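You operate a simulated robot arm through the tools that you are given. There is no shell and no other tool. Be economical: measure what you need, move in short steps, check, and stop when the job is done.

You are at the controls of a simulated robot arm. One attempt, no reset.

Task
Put the blue fuse on the deck left of the orange bike. Then take the pink fuse and leave it on the low shelf of the far blue bench. Then open the grey bin lid. Keep to this order.

Only the result counts: the job must be done as asked and must still hold three seconds after the hand-in. Knocking over, shifting, dropping, spilling or breaking anything else fails it. Lids that push on must go on centred and level and be pressed home; caps that screw on are set level and turned clockwise until they are tight.

Robot
A 7-joint arm with a fingered hand on a trunk, on a base that drives. Base frame: it is fixed to the floor where the robot stands at the start and does not move with it; the origin is under the middle of the robot, x ahead of it, y to its left, z up. Units: m, rad, N and s.
With the tool pointing down near the work surface it reaches from about 0.2 to 0.66 m from the robot's upright axis, wherever it stands. Its first joint turns from -2.007 to 2.007 rad. Places, roughly: deck left of the orange bike [0.3, -4.6, 0.7]; grey bin lid [3.3, -4.7, 0.6]; low shelf of the far blue bench [-1.4, -11.3, 0.2]; pink fuse [-2, -11.5, 1]. Payload 3.1 kg.
Tool frame: the origin (TCP) lies between the finger pads and is the grasp point; the fingertips stand 0.022 m ahead of it; z points along the fingers, y is the line along which they close. Largest opening 0.112 m; the body of the gripper starts 0.06 m behind the TCP. The gripper is a hand of 3 fingers: y runs from the thumb to the fingers, the wrist lies at [0, 0, -0.218] in the tool frame, and closing takes about 1.5 s.
Orientation is told as [roll, pitch, yaw] about the base's x, y, z axes, in that order, counted from this pose: with the fingers straight down and closing along the base's y, the tool's x points along the base's -x, its y along +y and its z along -z.

Tools
- The arm moves only by the tool move_arm. Its argument "moves" is a list of rows, each a list of 6 numbers: the shift along the tool's x, y, z in m, then the turn, a rotation vector about the tool's x, y, z in rad. In form: [[tx, ty, tz, ax, ay, az], ...]. A call has 1 to 12 rows; each row shifts and turns the commanded pose from where the row before left it, along the tool's axes as they then stand. "gripper" is the closure in counts, from 0 (fully open) to 255 (shut), set as the call begins (left out, the last holds). Each row takes 0.2 s and may step no farther than 0.05 m and 0.15 rad from the row before; otherwise, or with a gripper value out of range, the whole call is refused. Where a pose cannot be reached the arm comes as near as it can. A force on the tool above 40 N (or 10 N above the force at the start of the call, whichever is more), or a blocked arm, ends the call early, and 0.2 s more pass. Each finger travels about 0.108 m/s and halts on what it meets, pressing with about 33 N; the grip force reading is that of the motor and also rises with nothing between the fingers. The clock runs only during rows and for 0.2 s after the last one: add rows that do not move to give the fingers time. It gives the time, the measured TCP pose, the force on the tool (base axes), the opening and the grip force at its end, in the units of the frame above (readings bear some noise), with the torque about the TCP (base axes, N m) and any sound that the robot's microphone picked up.
- Cameras (640 x 400 px; columns grow to the right, rows downward): "scene" is now at [0.0175, 0.1319, 1.6426]; the picture's right is [-0.27, -0.96, 0.00], its down [-0.71, 0.20, -0.68] and it looks along [0.65, -0.18, -0.74] (base axes); focal length 274 px, centre (320, 200). "wrist" rides on the gripper at [0.066, 0.003, -0.08] in the tool frame; the picture's right is [-0.05, 1.00, 0.00], its down [-0.77, -0.04, -0.64] and it looks along [-0.64, -0.03, 0.77] (tool axes); focal length 275 px, centre (320, 200). There is no depth. A picture from a camera that has moved, and an enlarged one, comes with that camera's place and axes in the base frame and with its lens.
- capture(camera): a new picture of that camera. No time passes.
- move_column(by): slides the trunk up (or, below 0, down) by that many m; the arm and the scene camera ride with it, the base frame stays. It gives what a move gives, with no picture.
- base_move(legs): drives the robot by 1 to 6 legs, each [ahead, left, turn to the left] in m, m and rad, along the robot's own axes; the way and the turn of a leg run together, so that a leg with both is an arc; at most 1.5 m and 3.142 rad a leg. The arm and the cameras ride along, it lands a little off, and it stops where it bumps. It gives what a move gives.
- curl_fingers(finger1, finger2, thumb_bend): sets how far each is bent, from 0 (flat) to 100 (curled in); at 30 the hand is open as for a grip, at 70 the pads meet at the TCP. One left out holds its place. A second passes; each finger stops where it meets its share of the squeeze, and holds until it gets a number again. A gripper value or a shape takes the hand back. It gives what a move gives, with no picture; readings hold the bend of each and the force on the fingers (four entries, about 0 where the hand has none), thumb and palm.
- preshape(shape): the hand has 3 fingers and takes this shape, open, in about a second: jaw (thumb against the fingers, like two jaws); tri (thumb and two fingers); tip (a fingertip pinch); poke (one finger out to press); point (the index stretched); flat (the hand flat); cup (the hand cupped); fist (a fist). The gripper value then closes the fingers along that shape, each until it touches; the sizes above hold for jaw. It gives what a move gives, with no picture.
- turn_head(pan, tilt): turns the head with the scene camera to pan (to the left, within 2.705 rad either way) and tilt (down, from -0.506 to 1.204), counted from straight ahead of the robot. It gives what a move gives.
- close_up(camera, box): a new picture of the part [left, top, right, bottom] of that camera's present view, enlarged. No time passes.
- job_done(): hands the job in; it is judged then, once.

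Work in short steps. Places have to be worked out from the pictures, the camera data and where the tool is seen: move nearer, look again, correct. Check each grasp and each placing, and mend what went wrong. You have 165 turns and 108 pictures in all, those below and enlarged ones among them. Open the gripper and draw the arm clear of the work before you hand the job in, unless the task says otherwise; then end with one line.

The tools are called after "Call:" as a command line: name --pt "numbers of a row" for each row, then --argument value for the rest, lists and objects as JSON in quotes. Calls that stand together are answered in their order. move_arm: Moves the arm, as the interface text tells. Its arguments: {"type":"object","properties":{"moves":{"type":"array","items":{"type":"array","items":{"type":"number"}}},"gripper":{"type":"number"}},"required":["moves"]} The other tools are called the same way: move_column (by) slides the trunk up or down; preshape (shape) gives the hand a shape; curl_fingers (finger1, finger2, thumb_bend) moves the fingers one by one; base_move (legs) drives the base; turn_head (pan, tilt) turns the head that bears the scene camera; capture (camera) takes a picture; close_up (camera, box) takes an enlarged picture of a part of a camera's view; job_done () hands the job in.

At the start:

```text
time_s: 0.0
tool_pos: [0.3902, 0.0701, 1.1368]
tool_rot: [0.0, 0.001, -0.001]
force: [-0.8, -0.4, -0.2]
moment: [0.02, 0.0, 0.0]
width: 0.1119
grip_force: 0.0
shape: jaw
bend: [30.0, 30.0, 30.0]
finger forces: [0.1, 0.0, 0.0, 0.1, 0.0, 0.0]
trunk travel left (down, up): [-0.775, 0.215]
robot x, y, heading: [0.0008, 0.0003, 0.003]
head pan, tilt: [-0.272, 0.827]
```

scene: 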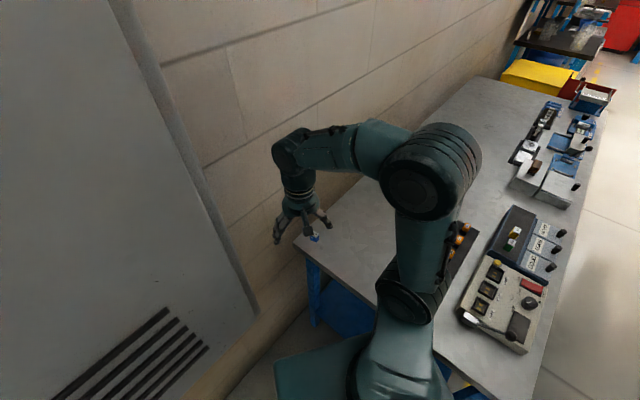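
wrist: 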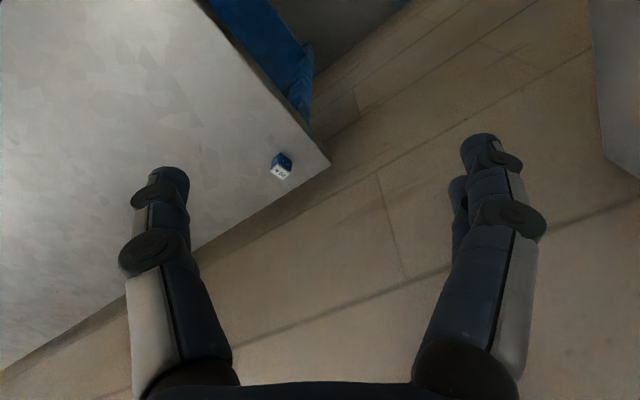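

The wrist view shows a small blue item with a white label on the bench corner. I'll enlarge it in both views.

Call:
close_up --camera "wrist" --box '[232, 130, 332, 200]'

Call:
close_up --camera "scene" --box '[400, 60, 640, 360]'

```text
5.71 times, centred on (282, 165) of wrist
camera zoom: at [0.3233, 0.0722, 1.2172], right [0.05, 1.0, 0.0], down [0.77, -0.04, 0.64], along [0.64, -0.03, -0.77], focal length 1573 px, centre (537, 400)
```

zoom: 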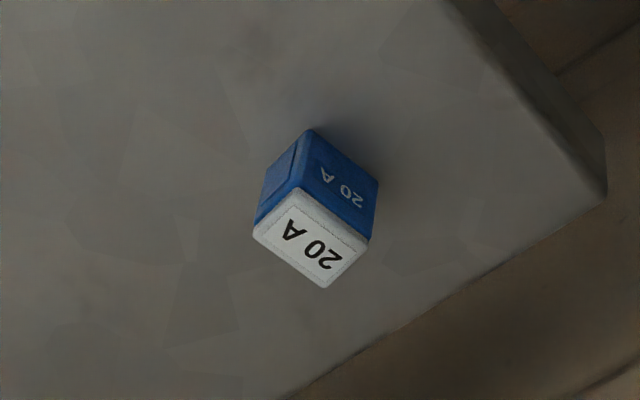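

```text
1.33 times, centred on (520, 210) of scene
camera zoom: at [0.0175, 0.1319, 1.6426], right [-0.27, -0.96, 0.0], down [-0.71, 0.2, -0.68], along [0.65, -0.18, -0.74], focal length 365 px, centre (53, 187)
```

zoom: 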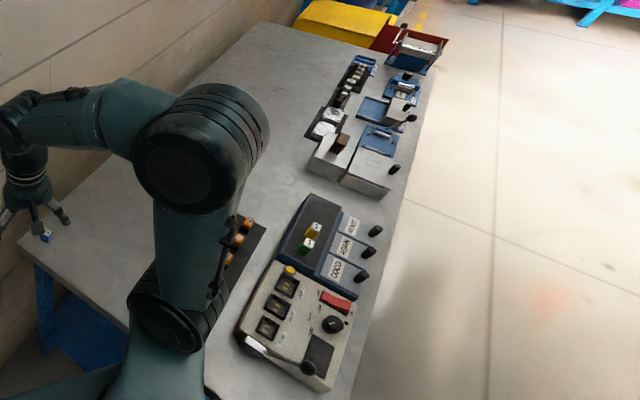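

The blue fuse is an upright block (20 A) on the bench corner, near (0.58, 0.0). I'll move part of the way toward it and look again, so parallax gives me the height.

Call:
move_arm --pt "-0.03 -0.03 0.02 0 0 0" --pt "-0.03 -0.03 0.02 0 0 0" --pt "-0.02 -0.015 0.03 0 0 0" --pt "0 0 0.03 0 0 0" --pt "0 0 0 0 0 0"

Call:
capture --camera "wrist"

```text
time_s: 1.2
tool_pos: [0.4704, -0.0063, 1.0372]
tool_rot: [0.0, 0.0, 0.002]
force: [0.6, 0.0, 0.1]
moment: [0.0, 0.01, 0.03]
width: 0.112
grip_force: 0.0
shape: jaw
bend: [30.0, 30.0, 30.0]
finger forces: [0.0, 0.0, 0.0, 0.0, 0.0, 0.0]
trunk travel left (down, up): [-0.775, 0.215]
robot x, y, heading: [-0.0036, 0.0013, -0.001]
head pan, tilt: [-0.272, 0.827]
```

```text
103 pictures are left
camera wrist: at [0.4041, -0.0028, 1.1186], right [0.05, 1.0, 0.0], down [0.77, -0.04, 0.64], along [0.64, -0.03, -0.77], focal length 275 px, centre (320, 200)
```

wrist: 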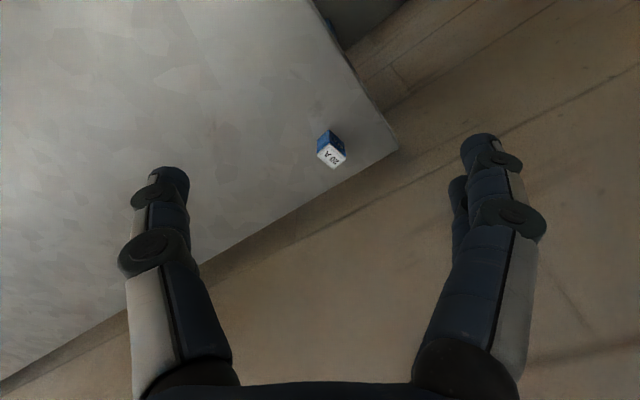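

Triangulating the fuse top gives about (0.551, 0.003, 0.873), about 20 × 25 mm, yawed 45°. I'll go above it and turn the hand 45° so it closes across the 20 mm sides.

Call:
move_arm --pt "-0.04 0.005 0.03 0 0 0" --pt "-0.04 0.004 0.04 0 0 0" --pt "0 0 0 0 0 -0.131" --pt "0 0 0 0 0 -0.131" --pt "0 0 0 0 0 -0.131" --pt "0 0 0 0 0 -0.131" --pt "0 0 0 0 0 -0.131" --pt "0 0 0 0 0 -0.131" --pt "0 0 0 0 0 0"

Call:
capture --camera "wrist"

```text
refused: row 1 steps farther than a row can; nothing moved
```

```text
102 pictures are left
camera wrist: at [0.4041, -0.0028, 1.1186], right [0.05, 1.0, 0.0], down [0.77, -0.04, 0.64], along [0.64, -0.03, -0.77], focal length 275 px, centre (320, 200)
```

wrist: 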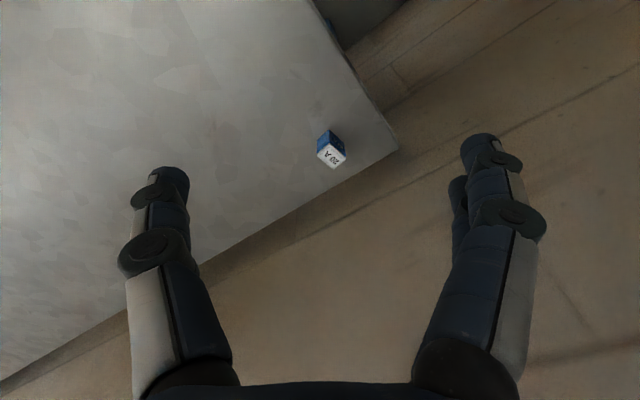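

The call was refused because one step was too long. I'll repeat it with smaller steps.

Call:
move_arm --pt "-0.03 0.003 0.02 0 0 0" --pt "-0.03 0.003 0.03 0 0 0" --pt "-0.02 0.003 0.03 0 0 0" --pt "0 0 0 0 0 -0.131" --pt "0 0 0 0 0 -0.131" --pt "0 0 0 0 0 -0.131" --pt "0 0 0 0 0 -0.131" --pt "0 0 0 0 0 -0.131" --pt "0 0 0 0 0 -0.131" --pt "0 0 0 0 0 0"

Call:
capture --camera "wrist"

```text
time_s: 3.4
tool_pos: [0.5497, 0.0032, 0.956]
tool_rot: [0.001, 0.0, 0.79]
force: [-0.1, -0.4, 0.2]
moment: [0.01, -0.03, -0.03]
width: 0.112
grip_force: 0.1
shape: jaw
bend: [30.0, 30.0, 30.0]
finger forces: [0.0, 0.0, 0.0, 0.0, 0.0, 0.0]
trunk travel left (down, up): [-0.775, 0.215]
robot x, y, heading: [0.0012, -0.0028, -0.001]
head pan, tilt: [-0.272, 0.827]
```

```text
101 pictures are left
camera wrist: at [0.5011, -0.0418, 1.0375], right [-0.68, 0.74, 0.0], down [0.57, 0.52, 0.64], along [0.47, 0.43, -0.77], focal length 275 px, centre (320, 200)
```

wrist: 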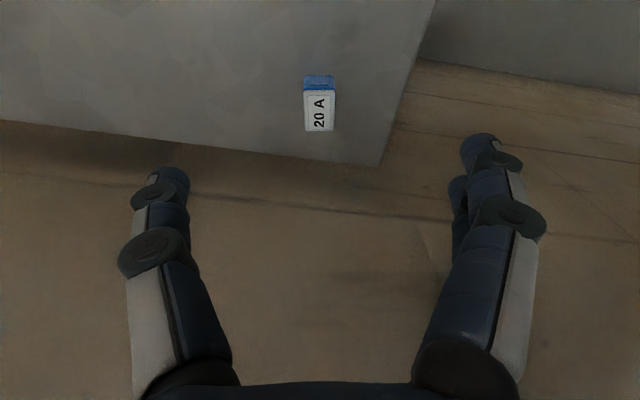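

The fuse is aligned and under the TCP. The bench top works out at about 0.840, so I'll descend to 0.866 and close.

Call:
move_arm --pt "0.001 0.001 0.04 0 0 0" --pt "0 0 0.035 0 0 0" --pt "0 0 0.015 0 0 0" --pt "0 0 0 0 0 0"

Call:
capture --camera "wrist"

```text
time_s: 4.4
tool_pos: [0.5486, 0.0028, 0.8667]
tool_rot: [-0.001, 0.0, 0.787]
force: [-0.1, 0.1, -0.4]
moment: [-0.01, -0.02, 0.04]
width: 0.1114
grip_force: 0.1
shape: jaw
bend: [30.0, 30.0, 30.0]
finger forces: [0.1, 0.0, 0.0, 0.0, 0.0, 0.0]
trunk travel left (down, up): [-0.775, 0.215]
robot x, y, heading: [-0.0011, -0.0028, 0.003]
head pan, tilt: [-0.272, 0.827]
```

```text
100 pictures are left
camera wrist: at [0.4997, -0.0417, 0.9479], right [-0.67, 0.74, 0.0], down [0.57, 0.52, 0.64], along [0.47, 0.43, -0.77], focal length 275 px, centre (320, 200)
```

wrist: 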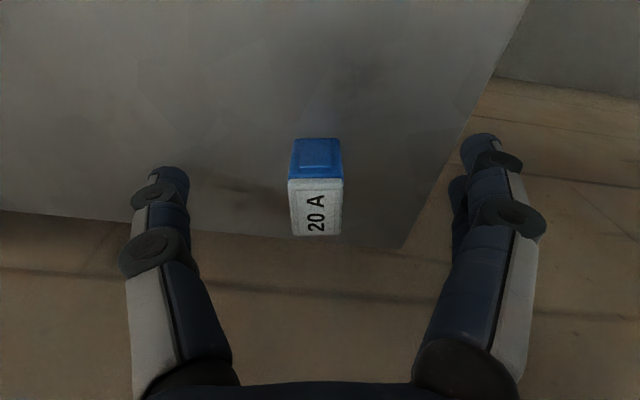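

The fuse sits between the fingers. I'll close and give the fingers time.

Call:
move_arm --pt "0 0 0 0 0 0" --pt "0 0 0 0 0 0" --pt "0 0 0 0 0 0" --pt "0 0 0 0 0 0" --pt "0 0 0 0 0 0" --pt "0 0 0 0 0 0" --pt "0 0 0 0 0 0" --pt "0 0 0 0 0 0" --pt "0 0 0 0 0 0" --gripper 255

Call:
capture --camera "wrist"

```text
time_s: 6.4
tool_pos: [0.5488, 0.0027, 0.8658]
tool_rot: [0.001, 0.001, 0.787]
force: [0.3, 0.4, -0.4]
moment: [0.01, -0.01, 0.0]
width: 0.0144
grip_force: 32.7
shape: jaw
bend: [73.0, 72.0, 70.0]
finger forces: [14.8, 15.0, 0.0, 0.1, 29.7, 0.0]
trunk travel left (down, up): [-0.775, 0.215]
robot x, y, heading: [0.0027, -0.0041, 0.002]
head pan, tilt: [-0.272, 0.827]
```

```text
99 pictures are left
camera wrist: at [0.4997, -0.0417, 0.9481], right [-0.67, 0.74, 0.0], down [0.57, 0.52, 0.64], along [0.47, 0.43, -0.77], focal length 275 px, centre (320, 200)
```

wrist: 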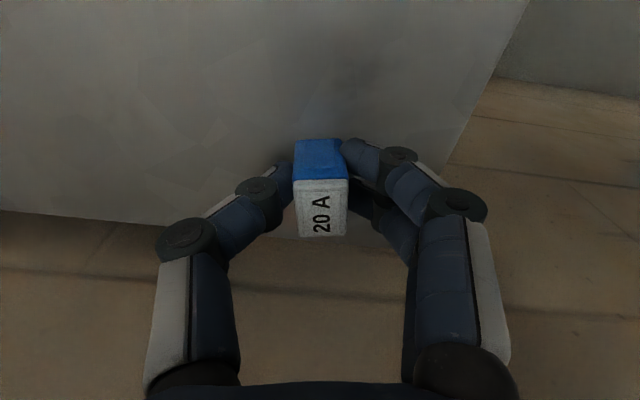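

Firm grip, with force on both fingers and the thumb. I'll lift straight up, then look around toward the right where the destination is.

Call:
move_arm --pt "0 0 -0.04 0 0 0" --pt "0 0 -0.05 0 0 0" --pt "0 0 -0.05 0 0 0" --pt "0 0 -0.05 0 0 0" --pt "0 0 -0.05 0 0 0" --pt "0 0 -0.03 0 0 0" --pt "0 0 0 0 0 0"

Call:
turn_head --pan -1.57 --tilt 0.3

Call:
capture --camera "scene"

Call:
turn_head --pan -2.6 --tilt 0.4

Call:
capture --camera "scene"

```text
time_s: 8.0
tool_pos: [0.5495, 0.0044, 1.135]
tool_rot: [0.0, 0.001, 0.787]
force: [0.1, 0.5, -1.8]
moment: [0.0, 0.0, 0.0]
width: 0.0142
grip_force: 32.6
shape: jaw
bend: [73.0, 72.0, 70.0]
finger forces: [14.6, 14.9, 0.0, 0.0, 29.7, 0.0]
trunk travel left (down, up): [-0.775, 0.215]
robot x, y, heading: [-0.0007, 0.0004, -0.004]
head pan, tilt: [-0.272, 0.827]
```

```text
time_s: 9.5
tool_pos: [0.5496, 0.004, 1.1355]
tool_rot: [-0.001, 0.0, 0.788]
force: [-0.3, 0.1, 0.2]
moment: [0.0, -0.02, 0.0]
width: 0.0146
grip_force: 33.5
shape: jaw
bend: [73.0, 72.0, 70.0]
finger forces: [14.7, 15.0, 0.0, 0.0, 29.7, 0.0]
trunk travel left (down, up): [-0.775, 0.215]
robot x, y, heading: [0.0021, -0.0009, -0.002]
head pan, tilt: [-1.571, 0.3]
```

```text
98 pictures are left
camera scene: at [-0.0587, 0.0598, 1.6892], right [-1.0, 0.0, 0.0], down [0.0, 0.3, -0.96], along [0.0, -0.96, -0.3], focal length 274 px, centre (320, 200)
```

scene: 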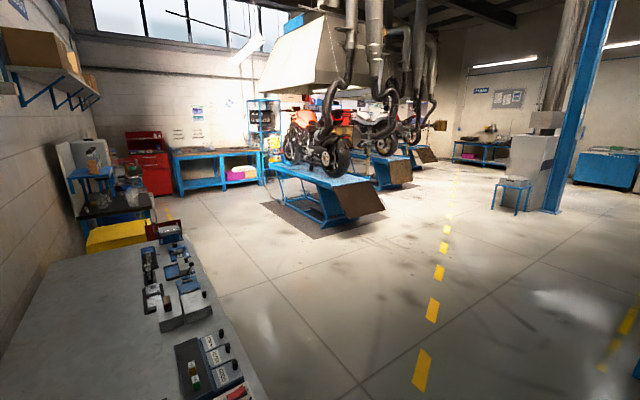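

```text
time_s: 10.8
tool_pos: [0.5492, 0.0036, 1.1355]
tool_rot: [0.0, 0.001, 0.786]
force: [-0.2, 0.5, 0.7]
moment: [0.02, -0.01, 0.01]
width: 0.0144
grip_force: 32.9
shape: jaw
bend: [73.0, 72.0, 70.0]
finger forces: [14.7, 14.9, 0.0, 0.0, 29.8, 0.1]
trunk travel left (down, up): [-0.775, 0.215]
robot x, y, heading: [0.0023, -0.0003, 0.001]
head pan, tilt: [-2.601, 0.4]
```

```text
97 pictures are left
camera scene: at [-0.1381, 0.1053, 1.68], right [-0.52, 0.86, 0.0], down [0.33, 0.2, -0.92], along [-0.79, -0.48, -0.39], focal length 274 px, centre (320, 200)
```

scene: 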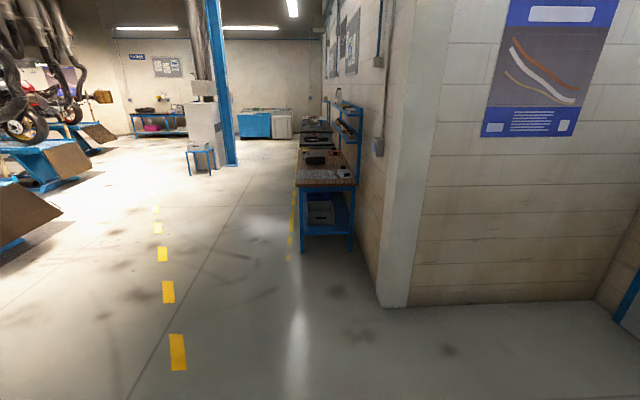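

The orange bike stands on a blue lift deck ahead along -y. I'll enlarge that part of the view.

Call:
turn_head --pan -1.57 --tilt 0.25

Call:
close_up --camera "scene" --box '[220, 90, 460, 240]'

Call:
close_up --camera "scene" --box '[60, 110, 300, 260]'

```text
time_s: 12.1
tool_pos: [0.5494, 0.0028, 1.1365]
tool_rot: [-0.001, 0.001, 0.787]
force: [0.1, 0.2, -0.1]
moment: [-0.03, 0.01, -0.02]
width: 0.0145
grip_force: 32.9
shape: jaw
bend: [73.0, 72.0, 70.0]
finger forces: [14.8, 15.0, 0.0, 0.0, 29.8, 0.0]
trunk travel left (down, up): [-0.775, 0.215]
robot x, y, heading: [0.0023, -0.0001, 0.0]
head pan, tilt: [-1.571, 0.25]
```

```text
2.67 times, centred on (340, 165) of scene
camera zoom: at [-0.0589, 0.0598, 1.6939], right [-1.0, 0.0, 0.0], down [0.0, 0.25, -0.97], along [0.0, -0.97, -0.25], focal length 730 px, centre (267, 293)
```

zoom: 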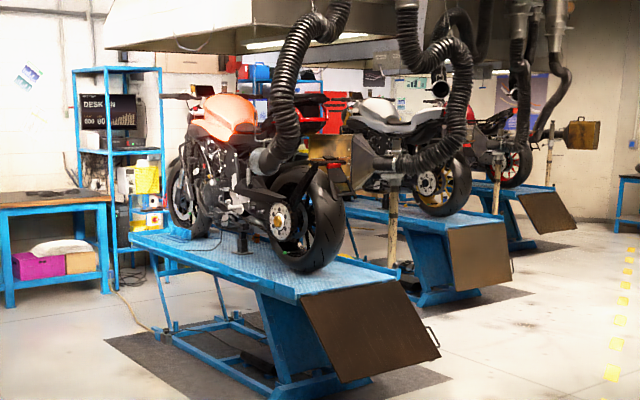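

```text
2.67 times, centred on (180, 185) of scene
camera zoom: at [-0.0589, 0.0598, 1.6939], right [-1.0, 0.0, 0.0], down [0.0, 0.25, -0.97], along [0.0, -0.97, -0.25], focal length 730 px, centre (693, 240)
```

zoom: 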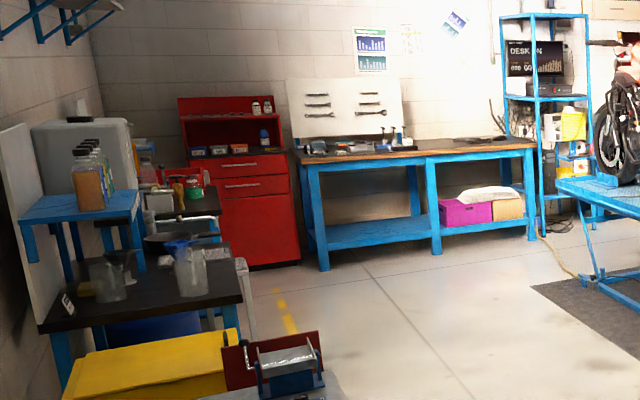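

Everything in the room is rotated about -33.6°. The deck's near edge runs along direction (0.55, -0.83), and the deck place is just inside that edge. I'll back clear of the bench, then turn to face the deck side, heading about -2.557.

Call:
base_move --legs '[[-0.75, -0.45, 0], [0, 0, -2.557]]'

Call:
turn_head --pan 0.9 --tilt 0.4

Call:
capture --camera "scene"

```text
time_s: 22.7
tool_pos: [-1.2193, -0.745, 1.1367]
tool_rot: [0.0, -0.001, -1.781]
force: [0.0, 0.3, -0.8]
moment: [-0.02, -0.03, 0.02]
width: 0.0142
grip_force: 32.7
shape: jaw
bend: [73.0, 72.0, 70.0]
finger forces: [14.6, 14.8, 0.0, 0.0, 29.5, 0.1]
trunk travel left (down, up): [-0.775, 0.215]
robot x, y, heading: [-0.7611, -0.4397, -2.563]
head pan, tilt: [-1.571, 0.25]
```

```text
time_s: 25.0
tool_pos: [-1.2195, -0.7468, 1.1363]
tool_rot: [-0.001, 0.0, -1.781]
force: [-0.6, -0.2, 0.6]
moment: [0.0, -0.01, 0.02]
width: 0.0138
grip_force: 32.7
shape: jaw
bend: [73.0, 72.0, 70.0]
finger forces: [14.5, 14.7, 0.1, 0.0, 29.3, 0.0]
trunk travel left (down, up): [-0.775, 0.215]
robot x, y, heading: [-0.7585, -0.4415, -2.564]
head pan, tilt: [0.901, 0.4]
```

```text
94 pictures are left
camera scene: at [-0.635, -0.6313, 1.68], right [-1.0, 0.1, 0.0], down [0.04, 0.39, -0.92], along [-0.09, -0.92, -0.39], focal length 274 px, centre (320, 200)
```

scene: 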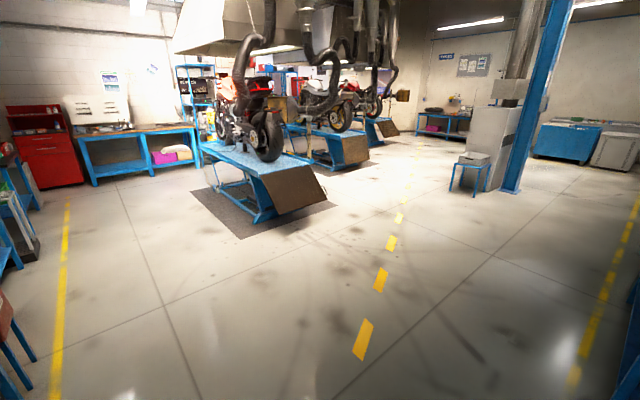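

The floor is clear, so I'll strafe along the room axis by 2.9 m, then look at the deck.

Call:
base_move --legs '[[0, 1.45, 0], [0, 1.45, 0]]'

Call:
turn_head --pan 0.5 --tilt 0.5

Call:
capture --camera "scene"

```text
time_s: 39.1
tool_pos: [0.4073, -3.1754, 1.1355]
tool_rot: [0.0, 0.001, -1.771]
force: [-0.2, -0.3, -0.6]
moment: [0.0, -0.02, -0.01]
width: 0.0143
grip_force: 33.1
shape: jaw
bend: [73.0, 72.0, 70.0]
finger forces: [14.5, 14.9, 0.0, 0.1, 29.4, 0.0]
trunk travel left (down, up): [-0.775, 0.215]
robot x, y, heading: [0.8601, -2.8679, -2.556]
head pan, tilt: [0.901, 0.4]
```

```text
time_s: 39.9
tool_pos: [0.4062, -3.1756, 1.1363]
tool_rot: [0.001, -0.001, -1.77]
force: [-0.5, -0.1, -0.8]
moment: [-0.01, -0.04, 0.01]
width: 0.0141
grip_force: 33.3
shape: jaw
bend: [73.0, 72.0, 70.0]
finger forces: [14.6, 14.9, 0.0, 0.0, 29.5, 0.1]
trunk travel left (down, up): [-0.775, 0.215]
robot x, y, heading: [0.8612, -2.8694, -2.554]
head pan, tilt: [0.499, 0.499]
```

```text
93 pictures are left
camera scene: at [0.9557, -3.0434, 1.6708], right [-0.88, 0.47, 0.0], down [0.22, 0.42, -0.88], along [-0.41, -0.78, -0.48], focal length 274 px, centre (320, 200)
```

scene: 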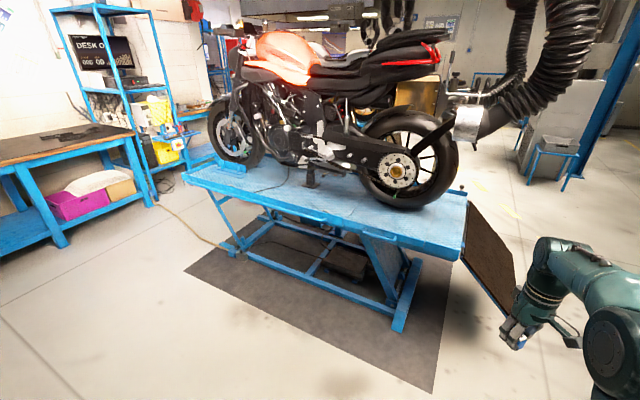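

The deck edge fits z≈0.7, and the free strip is between the edge and the bike's kickstand. I'll strafe 1.07 m more, approach 0.8 m, and look again.

Call:
base_move --legs '[[0, 1.07, 0.043], [0.8, 0, 0]]'

Call:
turn_head --pan 0.1 --tilt 0.75

Call:
capture --camera "scene"

Call:
capture --camera "wrist"

```text
time_s: 49.3
tool_pos: [0.3881, -4.5495, 1.1358]
tool_rot: [0.0, 0.001, -1.724]
force: [-0.2, 0.0, 0.7]
moment: [-0.01, 0.01, 0.0]
width: 0.0141
grip_force: 32.6
shape: jaw
bend: [73.0, 72.0, 70.0]
finger forces: [14.7, 14.9, 0.1, 0.1, 29.4, 0.0]
trunk travel left (down, up): [-0.775, 0.215]
robot x, y, heading: [0.8291, -4.2207, -2.512]
head pan, tilt: [0.499, 0.499]
```

```text
time_s: 50.2
tool_pos: [0.3878, -4.5481, 1.1364]
tool_rot: [0.0, 0.001, -1.724]
force: [-0.5, -0.5, -0.4]
moment: [0.0, 0.03, -0.02]
width: 0.014
grip_force: 33.5
shape: jaw
bend: [73.0, 72.0, 70.0]
finger forces: [14.5, 14.8, 0.0, 0.0, 29.4, 0.0]
trunk travel left (down, up): [-0.775, 0.215]
robot x, y, heading: [0.8284, -4.2239, -2.512]
head pan, tilt: [0.099, 0.75]
```

```text
92 pictures are left
camera scene: at [0.907, -4.3656, 1.6489], right [-0.67, 0.74, 0.0], down [0.51, 0.46, -0.73], along [-0.54, -0.49, -0.68], focal length 274 px, centre (320, 200)
```

scene: 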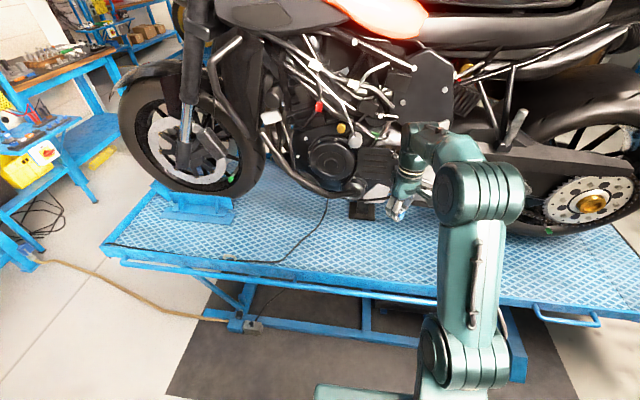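

```text
91 pictures are left
camera wrist: at [0.4011, -4.4843, 1.2169], right [0.98, -0.2, 0.0], down [-0.15, -0.76, 0.64], along [-0.13, -0.62, -0.77], focal length 275 px, centre (320, 200)
```

wrist: 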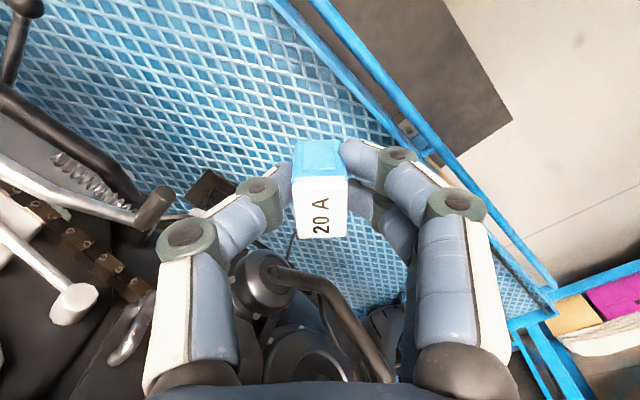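

The strip on the bike's left is free near (0.26, -4.64). That's beyond comfortable reach, so I'll drive 0.16 m ahead; the bike flank is about 0.18 m further.

Call:
base_move --legs '[[0.16, 0, 0]]'

Call:
capture --camera "scene"

Call:
capture --camera "wrist"

```text
time_s: 51.6
tool_pos: [0.2744, -4.6331, 1.1341]
tool_rot: [0.017, 0.019, -1.725]
force: [-0.8, 0.0, 0.3]
moment: [0.0, 0.01, -0.01]
width: 0.0136
grip_force: 33.5
shape: jaw
bend: [72.0, 72.0, 70.0]
finger forces: [16.4, 16.7, 0.0, 0.0, 33.2, 0.0]
trunk travel left (down, up): [-0.775, 0.215]
robot x, y, heading: [0.7104, -4.3074, -2.513]
head pan, tilt: [0.099, 0.75]
stopped in leg 1: the force on the tool passed its limit at 70 N (the readings are from after the stop); the commanded pose is now the measured one
```

```text
90 pictures are left
camera scene: at [0.7897, -4.452, 1.6489], right [-0.67, 0.74, 0.0], down [0.51, 0.46, -0.73], along [-0.55, -0.49, -0.68], focal length 274 px, centre (320, 200)
```

scene: 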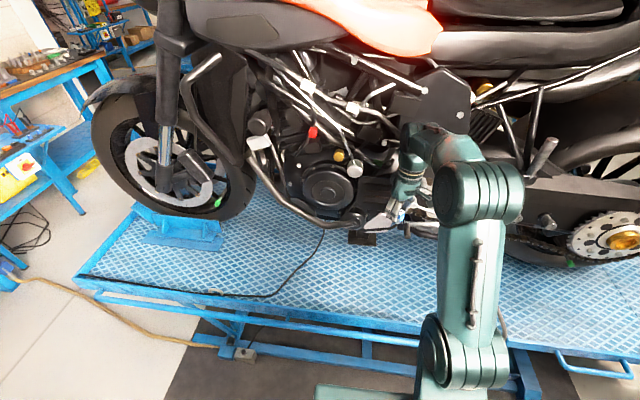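

```text
89 pictures are left
camera wrist: at [0.2867, -4.569, 1.2164], right [0.98, -0.2, 0.01], down [-0.17, -0.77, 0.62], along [-0.11, -0.61, -0.78], focal length 275 px, centre (320, 200)
```

wrist: 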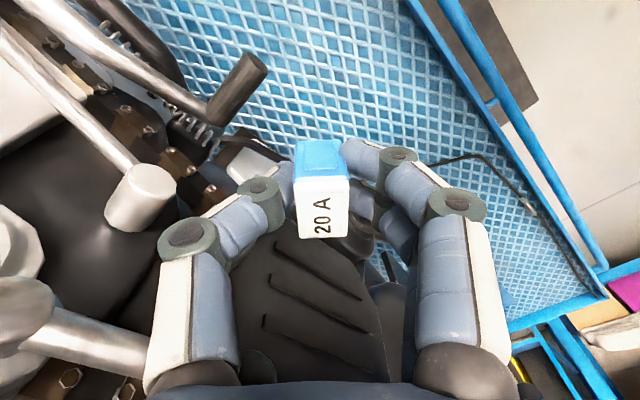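

The hand touched the bike at this height, so I'm backing straight off the same way. Then I'll measure the deck edge and the bike flank more carefully.

Call:
base_move --legs '[[-0.14, 0, 0]]'

Call:
close_up --camera "scene" --box '[200, 100, 520, 300]'

Call:
capture --camera "wrist"

```text
time_s: 52.9
tool_pos: [0.3837, -4.5527, 1.1335]
tool_rot: [0.016, 0.017, -1.73]
force: [-0.3, -0.4, -0.2]
moment: [0.01, 0.02, 0.01]
width: 0.0135
grip_force: 32.5
shape: jaw
bend: [72.0, 72.0, 70.0]
finger forces: [16.5, 16.8, 0.0, 0.0, 33.2, 0.0]
trunk travel left (down, up): [-0.775, 0.215]
robot x, y, heading: [0.8185, -4.2286, -2.511]
head pan, tilt: [0.099, 0.75]
```

```text
2.00 times, centred on (360, 200) of scene
camera zoom: at [0.8997, -4.3708, 1.6489], right [-0.67, 0.75, 0.0], down [0.51, 0.45, -0.73], along [-0.55, -0.49, -0.68], focal length 547 px, centre (240, 200)
```

zoom: 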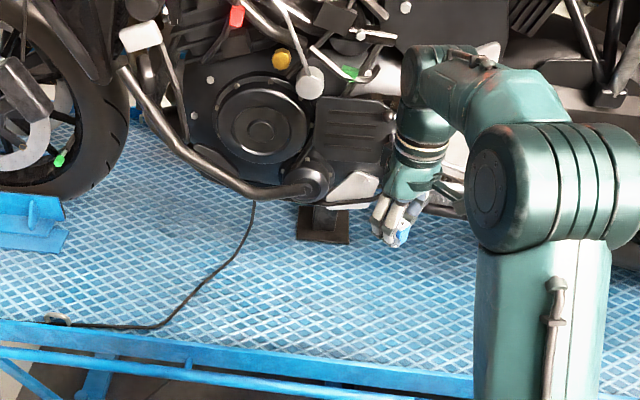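

```text
87 pictures are left
camera wrist: at [0.3968, -4.4873, 1.2162], right [0.98, -0.2, 0.01], down [-0.17, -0.76, 0.62], along [-0.12, -0.61, -0.78], focal length 275 px, centre (320, 200)
```

wrist: 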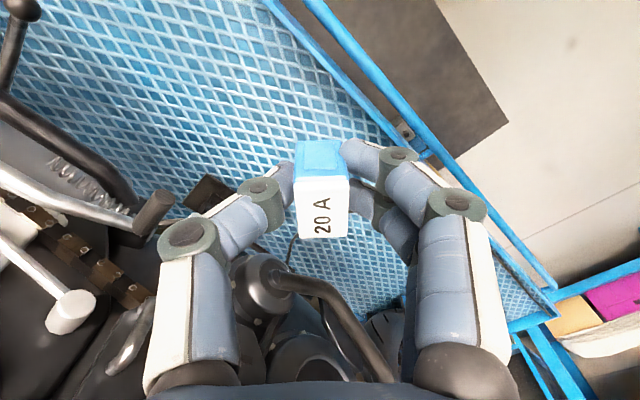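

The contact was near the bike's footpeg and engine side. I'll level the hand, turn it so its thin side faces the bike, and pull it 0.1 m back toward the robot.

Call:
move_arm --pt "0 0 0 0.0153 -0.0176 0" --pt "0 0 0 0 0 0.124" --pt "0 0 0 0 0 0.124" --pt "0 0 0 0 0 0.124" --pt "0 0 0 0 0 0.124" --pt "0 0 0 0 0 0.124" --pt "0 0 0 0 0 0.124" --pt "0.04 0 0 0 0 0" --pt "0.04 0 0 0 0 0" --pt "0.02 0 0 0 0 0" --pt "0 0 0 0 0 0"

Call:
capture --camera "wrist"

```text
time_s: 55.3
tool_pos: [0.463, -4.4904, 1.1358]
tool_rot: [0.001, 0.0, -2.472]
force: [-0.1, -0.7, 0.1]
moment: [0.02, -0.03, 0.02]
width: 0.0134
grip_force: 33.0
shape: jaw
bend: [72.0, 72.0, 70.0]
finger forces: [16.5, 16.8, 0.0, 0.0, 33.1, 0.0]
trunk travel left (down, up): [-0.775, 0.215]
robot x, y, heading: [0.8267, -4.2242, -2.514]
head pan, tilt: [0.099, 0.75]
```

```text
86 pictures are left
camera wrist: at [0.517, -4.4507, 1.2156], right [0.58, -0.81, 0.0], down [-0.63, -0.45, 0.64], along [-0.52, -0.37, -0.77], focal length 275 px, centre (320, 200)
```

wrist: 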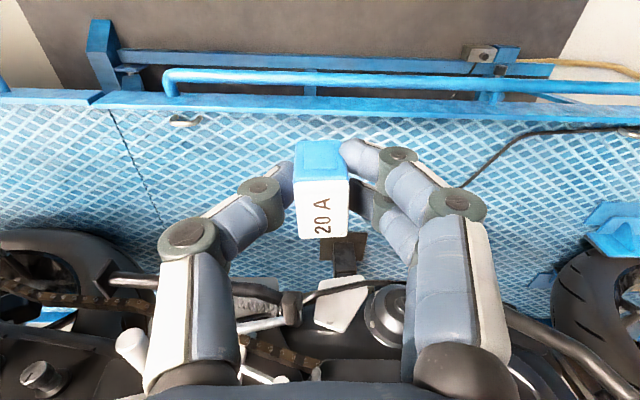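

This view is clear: the deck edge is at n≈-2.40, i.e. about 0.13 m beyond the TCP, and the bike's flank is well behind it. I'll drive 0.1 m closer and lower the hand to about 0.95.

Call:
base_move --legs '[[0.1, 0, 0]]'

Call:
move_arm --pt "0 0 0.05 0 0 0" --pt "0 0 0.05 0 0 0" --pt "0 0 0.05 0 0 0" --pt "0 0 0.04 0 0 0" --pt "-0.03 0 0 0 0 0" --pt "-0.03 0 0 0 0 0" --pt "0 0 0 0 0 0"

Call:
capture --camera "wrist"

Call:
capture --camera "scene"

```text
time_s: 56.5
tool_pos: [0.3806, -4.5495, 1.1349]
tool_rot: [0.001, 0.001, -2.471]
force: [-0.5, -0.9, -0.5]
moment: [0.0, -0.03, 0.01]
width: 0.0136
grip_force: 33.0
shape: jaw
bend: [72.0, 72.0, 70.0]
finger forces: [16.5, 16.9, 0.0, 0.0, 33.3, 0.0]
trunk travel left (down, up): [-0.775, 0.215]
robot x, y, heading: [0.7384, -4.2869, -2.508]
head pan, tilt: [0.099, 0.75]
```

```text
time_s: 58.1
tool_pos: [0.3361, -4.5842, 0.9448]
tool_rot: [0.001, -0.001, -2.47]
force: [0.2, -0.1, -0.4]
moment: [-0.06, -0.01, 0.01]
width: 0.0136
grip_force: 33.0
shape: jaw
bend: [72.0, 72.0, 70.0]
finger forces: [16.4, 16.7, 0.0, 0.0, 33.1, 0.1]
trunk travel left (down, up): [-0.775, 0.215]
robot x, y, heading: [0.7391, -4.2878, -2.512]
head pan, tilt: [0.099, 0.75]
```

```text
85 pictures are left
camera wrist: at [0.39, -4.5451, 1.0248], right [0.58, -0.81, 0.0], down [-0.63, -0.45, 0.64], along [-0.52, -0.37, -0.77], focal length 275 px, centre (320, 200)
```

wrist: 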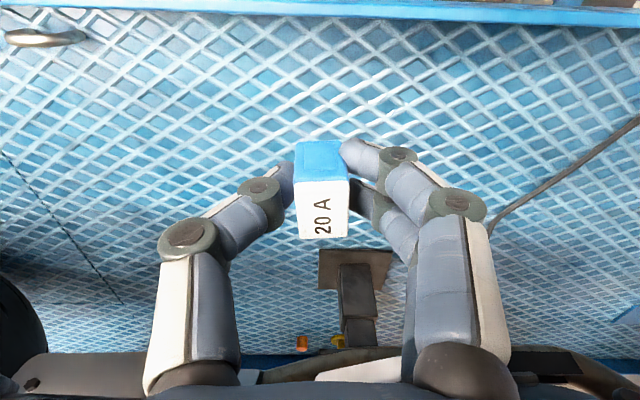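

```text
84 pictures are left
camera scene: at [0.8184, -4.4299, 1.6489], right [-0.67, 0.75, 0.0], down [0.51, 0.45, -0.73], along [-0.55, -0.49, -0.68], focal length 274 px, centre (320, 200)
```

scene: 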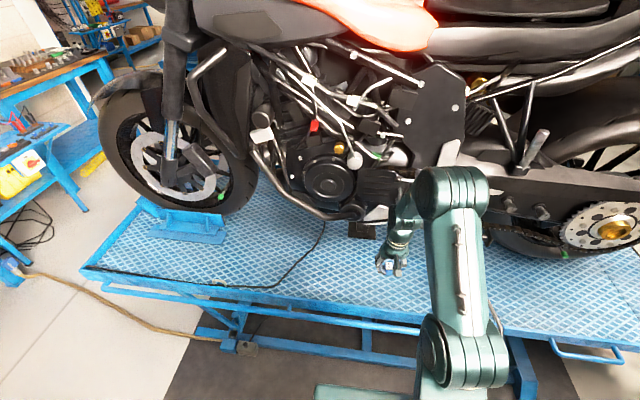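

The deck height triangulates to about 0.705 and the edge to n≈-2.395. I'll move 0.07 m inward and lower to just above the deck.

Call:
move_arm --pt "-0.035 0 0.02 0 0 0" --pt "-0.035 0 0.03 0 0 0" --pt "0 0 0.05 0 0 0" --pt "0 0 0.05 0 0 0" --pt "0 0 0.04 0 0 0" --pt "0 0 0 0 0 0"

Call:
capture --camera "wrist"

```text
time_s: 59.5
tool_pos: [0.2786, -4.6288, 0.7554]
tool_rot: [0.0, -0.001, -2.472]
force: [1.0, 2.2, 6.1]
moment: [-0.02, -0.04, 0.01]
width: 0.0138
grip_force: 32.7
shape: jaw
bend: [72.0, 72.0, 70.0]
finger forces: [16.3, 16.9, 0.0, 0.1, 34.2, 0.0]
trunk travel left (down, up): [-0.775, 0.215]
robot x, y, heading: [0.7438, -4.2911, -2.514]
head pan, tilt: [0.099, 0.75]
```

```text
83 pictures are left
camera wrist: at [0.3316, -4.5908, 0.8371], right [0.58, -0.81, 0.0], down [-0.63, -0.45, 0.64], along [-0.52, -0.37, -0.77], focal length 275 px, centre (320, 200)
```

wrist: 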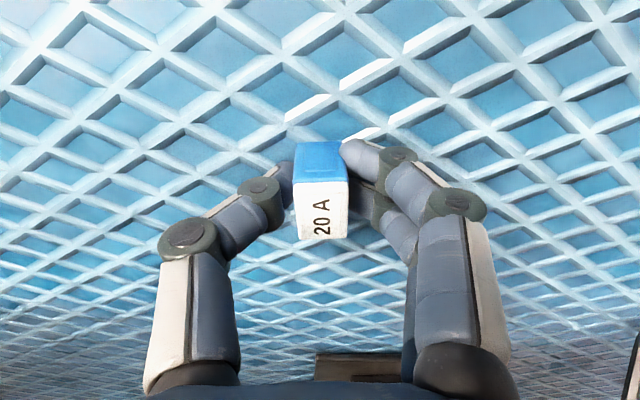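

A 6 N upward force suggests the fuse is already touching (deck surface about 0.728). I'll nudge 2 mm down to confirm.

Call:
move_arm --pt "0 0 0.001 0 0 0" --pt "0 0 0.001 0 0 0" --pt "0 0 0 0 0 0"

Call:
close_up --camera "scene" --box '[340, 210, 440, 290]'

```text
time_s: 60.3
tool_pos: [0.2786, -4.6287, 0.7555]
tool_rot: [0.002, -0.003, -2.474]
force: [-4.9, 1.8, 16.2]
moment: [0.0, 0.05, -0.02]
width: 0.0147
grip_force: 32.8
shape: jaw
bend: [73.0, 73.0, 70.0]
finger forces: [16.5, 16.8, 0.0, 0.0, 36.8, 0.0]
trunk travel left (down, up): [-0.775, 0.215]
robot x, y, heading: [0.7399, -4.2874, -2.508]
head pan, tilt: [0.099, 0.75]
```

```text
5.00 times, centred on (390, 250) of scene
camera zoom: at [0.8192, -4.4285, 1.6491], right [-0.67, 0.75, 0.0], down [0.51, 0.45, -0.73], along [-0.55, -0.49, -0.68], focal length 1368 px, centre (-30, -50)
```

zoom: 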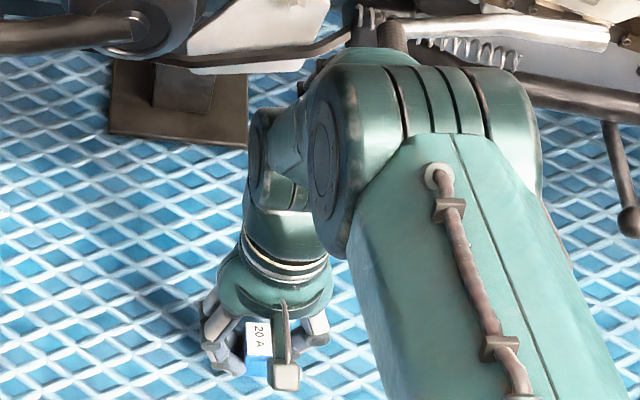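

Contact is confirmed with the fuse standing on the deck. I'll ease the pressure and open the hand.

Call:
move_arm --pt "0 0 -0.002 0 0 0" --pt "0 0 0 0 0 0"

Call:
move_arm --pt "0 0 0 0 0 0" --pt "0 0 0 0 0 0" --pt "0 0 0 0 0 0" --pt "0 0 0 0 0 0" --pt "0 0 0 0 0 0" --pt "0 0 0 0 0 0" --pt "0 0 0 0 0 0" --gripper 0

Call:
capture --camera "wrist"

```text
time_s: 60.9
tool_pos: [0.2781, -4.6294, 0.7546]
tool_rot: [0.0, 0.0, -2.47]
force: [-4.4, 0.5, 10.0]
moment: [-0.03, 0.04, -0.02]
width: 0.0145
grip_force: 33.1
shape: jaw
bend: [73.0, 73.0, 70.0]
finger forces: [16.4, 16.5, 0.0, 0.0, 35.8, 0.1]
trunk travel left (down, up): [-0.775, 0.215]
robot x, y, heading: [0.7407, -4.2885, -2.512]
head pan, tilt: [0.099, 0.75]
```

```text
time_s: 62.5
tool_pos: [0.2789, -4.6304, 0.7553]
tool_rot: [0.001, -0.001, -2.472]
force: [0.1, 0.1, -0.3]
moment: [-0.01, -0.03, -0.03]
width: 0.1119
grip_force: 0.0
shape: jaw
bend: [30.0, 30.0, 30.0]
finger forces: [0.0, 0.1, 0.0, 0.1, 0.0, 0.0]
trunk travel left (down, up): [-0.775, 0.215]
robot x, y, heading: [0.7416, -4.2876, -2.513]
head pan, tilt: [0.099, 0.75]
```

```text
81 pictures are left
camera wrist: at [0.3327, -4.5912, 0.8361], right [0.58, -0.81, 0.0], down [-0.63, -0.45, 0.64], along [-0.52, -0.37, -0.77], focal length 275 px, centre (320, 200)
```

wrist: 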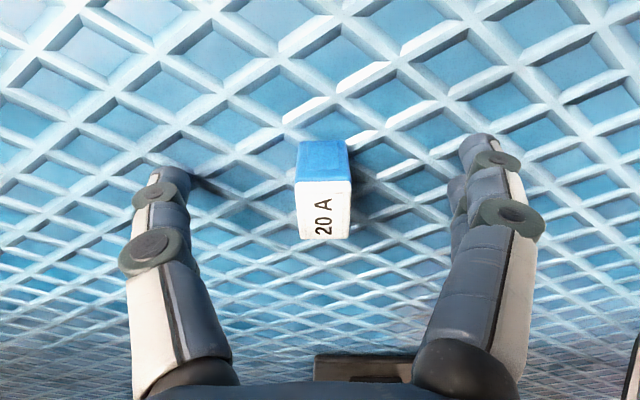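

The fuse stands upright on the deck. I'll rise straight up, pull back, and check it.

Call:
move_arm --pt "0 0 -0.04 0 0 0" --pt "0 0 -0.05 0 0 0" --pt "0 0 -0.05 0 0 0" --pt "0.03 0 -0.03 0 0 0" --pt "0.04 0 -0.02 0 0 0" --pt "0.04 0 0 0 0 0" --pt "0.04 0 0 0 0 0" --pt "0 0 -0.04 0 0 0" --pt "0 0 -0.05 0 0 0" --pt "0 0 -0.05 0 0 0" --pt "0 0 0 0 0 0"

Call:
close_up --camera "scene" --box '[240, 150, 480, 300]'

Call:
turn_head --pan 1.2 --tilt 0.3

Call:
capture --camera "scene"

```text
time_s: 64.9
tool_pos: [0.3964, -4.5372, 1.084]
tool_rot: [0.0, -0.001, -2.474]
force: [0.0, -0.2, 0.2]
moment: [0.01, -0.01, -0.02]
width: 0.1119
grip_force: 0.1
shape: jaw
bend: [30.0, 30.0, 30.0]
finger forces: [0.0, 0.1, 0.0, 0.0, 0.1, 0.0]
trunk travel left (down, up): [-0.775, 0.215]
robot x, y, heading: [0.7388, -4.2865, -2.51]
head pan, tilt: [0.099, 0.75]
```

```text
2.67 times, centred on (360, 225) of scene
camera zoom: at [0.8171, -4.4311, 1.6488], right [-0.67, 0.75, 0.0], down [0.51, 0.46, -0.73], along [-0.54, -0.49, -0.68], focal length 730 px, centre (213, 133)
```

zoom: 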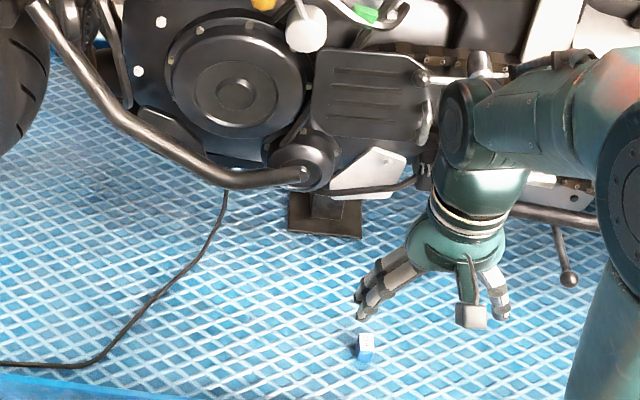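

```text
time_s: 66.2
tool_pos: [0.3982, -4.5357, 1.084]
tool_rot: [-0.001, 0.002, -2.47]
force: [0.1, 0.0, 0.1]
moment: [0.03, 0.02, 0.0]
width: 0.1119
grip_force: 0.0
shape: jaw
bend: [30.0, 30.0, 30.0]
finger forces: [0.1, 0.0, 0.0, 0.1, 0.1, 0.0]
trunk travel left (down, up): [-0.775, 0.215]
robot x, y, heading: [0.7416, -4.2904, -2.513]
head pan, tilt: [1.201, 0.3]
```

```text
79 pictures are left
camera scene: at [0.9035, -4.4655, 1.6892], right [-0.97, -0.26, 0.0], down [-0.08, 0.29, -0.96], along [0.25, -0.92, -0.3], focal length 274 px, centre (320, 200)
```

scene: 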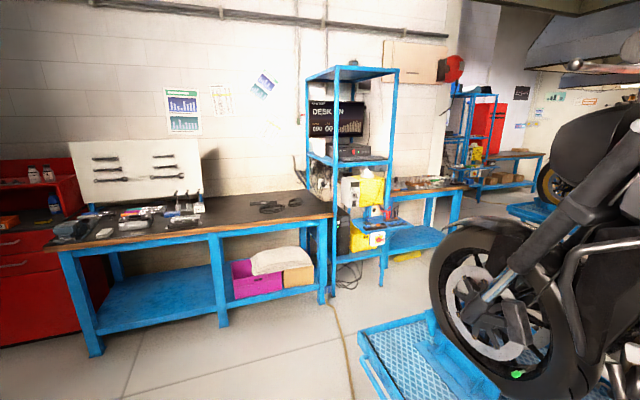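

The blue fuse stands on the deck left of the bike. The far bench should be around pixel (505, 180) in this view, so I'll enlarge it.

Call:
close_up --camera "scene" --box '[380, 60, 580, 260]'

```text
2.00 times, centred on (480, 160) of scene
camera zoom: at [0.9035, -4.4655, 1.6892], right [-0.97, -0.26, 0.0], down [-0.08, 0.29, -0.96], along [0.25, -0.92, -0.3], focal length 547 px, centre (0, 280)
```

zoom: 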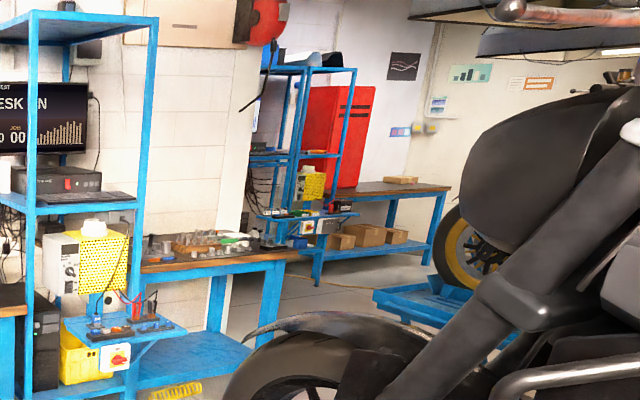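

The far bench with the low shelf is beyond the decks. I'll back off from the deck and strafe to the aisle (e≈5.55) between the deck ends and the wall benches, then look along it.

Call:
base_move --legs '[[-0.3, 0, 0], [0, 0.85, 0], [0, 0.8, 0]]'

Call:
turn_head --pan 0.15 --tilt 0.35

Call:
capture --camera "scene"

```text
time_s: 76.3
tool_pos: [1.6076, -5.6913, 1.0828]
tool_rot: [0.0, 0.0, -2.475]
force: [-0.6, -0.2, 0.5]
moment: [0.03, -0.01, 0.01]
width: 0.1118
grip_force: 0.1
shape: jaw
bend: [30.0, 30.0, 30.0]
finger forces: [0.0, 0.0, 0.0, 0.0, 0.0, 0.1]
trunk travel left (down, up): [-0.775, 0.215]
robot x, y, heading: [1.948, -5.4431, -2.512]
head pan, tilt: [1.201, 0.3]
```

```text
time_s: 77.6
tool_pos: [1.6075, -5.6925, 1.0836]
tool_rot: [0.0, 0.0, -2.477]
force: [-0.4, 0.2, -0.4]
moment: [-0.02, 0.02, -0.01]
width: 0.1119
grip_force: 0.1
shape: jaw
bend: [30.0, 30.0, 30.0]
finger forces: [0.0, 0.0, 0.0, 0.0, 0.0, 0.0]
trunk travel left (down, up): [-0.775, 0.215]
robot x, y, heading: [1.9497, -5.4447, -2.513]
head pan, tilt: [0.15, 0.351]
```

```text
77 pictures are left
camera scene: at [2.0231, -5.598, 1.6845], right [-0.7, 0.71, 0.0], down [0.24, 0.24, -0.94], along [-0.67, -0.66, -0.34], focal length 274 px, centre (320, 200)
```

scene: 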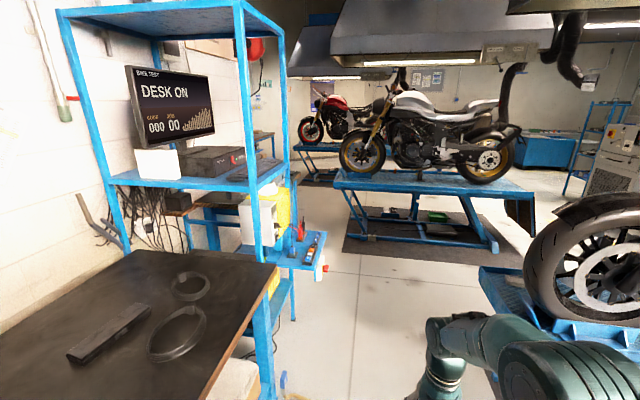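

The passage between deck 1's end and the shelf tray is about 0.94 m wide, centred at e≈5.45. I'll shift 0.08 m right, go 1.2 m ahead and look again.

Call:
base_move --legs '[[0, -0.08, 0], [1.2, 0, 0]]'

Call:
turn_head --pan 0.3 --tilt 0.4

Call:
capture --camera "scene"

```text
time_s: 84.4
tool_pos: [0.5644, -6.3219, 1.0834]
tool_rot: [0.0, 0.0, -2.496]
force: [0.2, 1.2, -0.8]
moment: [0.06, -0.02, 0.01]
width: 0.1118
grip_force: 0.1
shape: jaw
bend: [30.0, 30.0, 30.0]
finger forces: [0.0, 0.0, 0.0, 0.1, 0.0, 0.0]
trunk travel left (down, up): [-0.775, 0.215]
robot x, y, heading: [0.9106, -6.0811, -2.535]
head pan, tilt: [0.15, 0.351]
```

```text
time_s: 85.1
tool_pos: [0.5648, -6.3237, 1.0823]
tool_rot: [0.0, 0.002, -2.497]
force: [-0.4, -0.3, 0.9]
moment: [0.03, 0.0, 0.02]
width: 0.1119
grip_force: 0.1
shape: jaw
bend: [30.0, 30.0, 30.0]
finger forces: [0.0, 0.0, 0.0, 0.1, 0.1, 0.0]
trunk travel left (down, up): [-0.775, 0.215]
robot x, y, heading: [0.9117, -6.08, -2.538]
head pan, tilt: [0.3, 0.4]
```

```text
76 pictures are left
camera scene: at [0.9926, -6.2453, 1.68], right [-0.79, 0.62, 0.0], down [0.24, 0.31, -0.92], along [-0.57, -0.73, -0.39], focal length 274 px, centre (320, 200)
```

scene: 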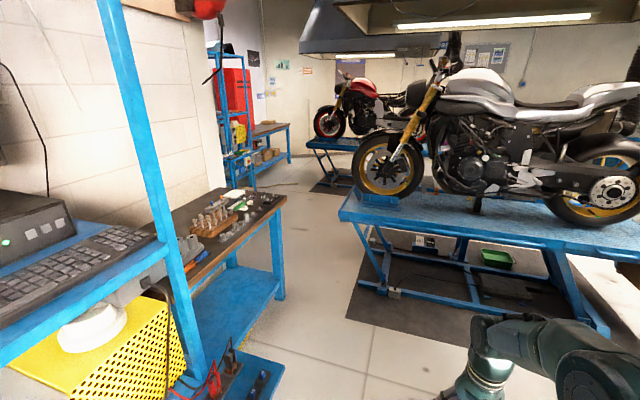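

The gap between bench 2 and deck 2 is only about 0.4 m, which is too narrow. I'll go round instead: between decks 1 and 2 to their rear, past deck 2, then up between decks 2 and 3.

Call:
base_move --legs '[[0, 0, 0.025], [1.06, 0, 0], [0, -1.25, 0]]'

Call:
turn_head --pan -0.7 --tilt 0.4

Call:
capture --camera "scene"

```text
time_s: 96.7
tool_pos: [-1.0183, -5.9753, 1.084]
tool_rot: [-0.001, 0.0, -2.455]
force: [-0.6, 0.1, 0.1]
moment: [0.01, -0.02, -0.01]
width: 0.1117
grip_force: 0.0
shape: jaw
bend: [30.0, 30.0, 30.0]
finger forces: [0.0, 0.1, 0.1, 0.1, 0.0, 0.1]
trunk travel left (down, up): [-0.775, 0.215]
robot x, y, heading: [-0.6796, -5.718, -2.494]
head pan, tilt: [0.3, 0.4]
```

```text
time_s: 98.0
tool_pos: [-1.0188, -5.9763, 1.0828]
tool_rot: [-0.001, 0.001, -2.454]
force: [-0.1, -0.5, 0.4]
moment: [0.02, 0.01, 0.03]
width: 0.1118
grip_force: 0.0
shape: jaw
bend: [30.0, 30.0, 30.0]
finger forces: [0.0, 0.1, 0.1, 0.0, 0.0, 0.2]
trunk travel left (down, up): [-0.775, 0.215]
robot x, y, heading: [-0.6834, -5.7184, -2.495]
head pan, tilt: [-0.7, 0.4]
```

```text
75 pictures are left
camera scene: at [-0.6316, -5.8016, 1.68], right [0.05, 1.0, 0.0], down [0.39, -0.02, -0.92], along [-0.92, 0.05, -0.39], focal length 274 px, centre (320, 200)
```

scene: 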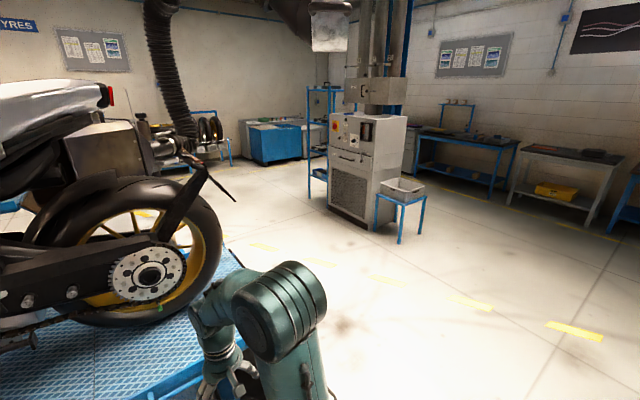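

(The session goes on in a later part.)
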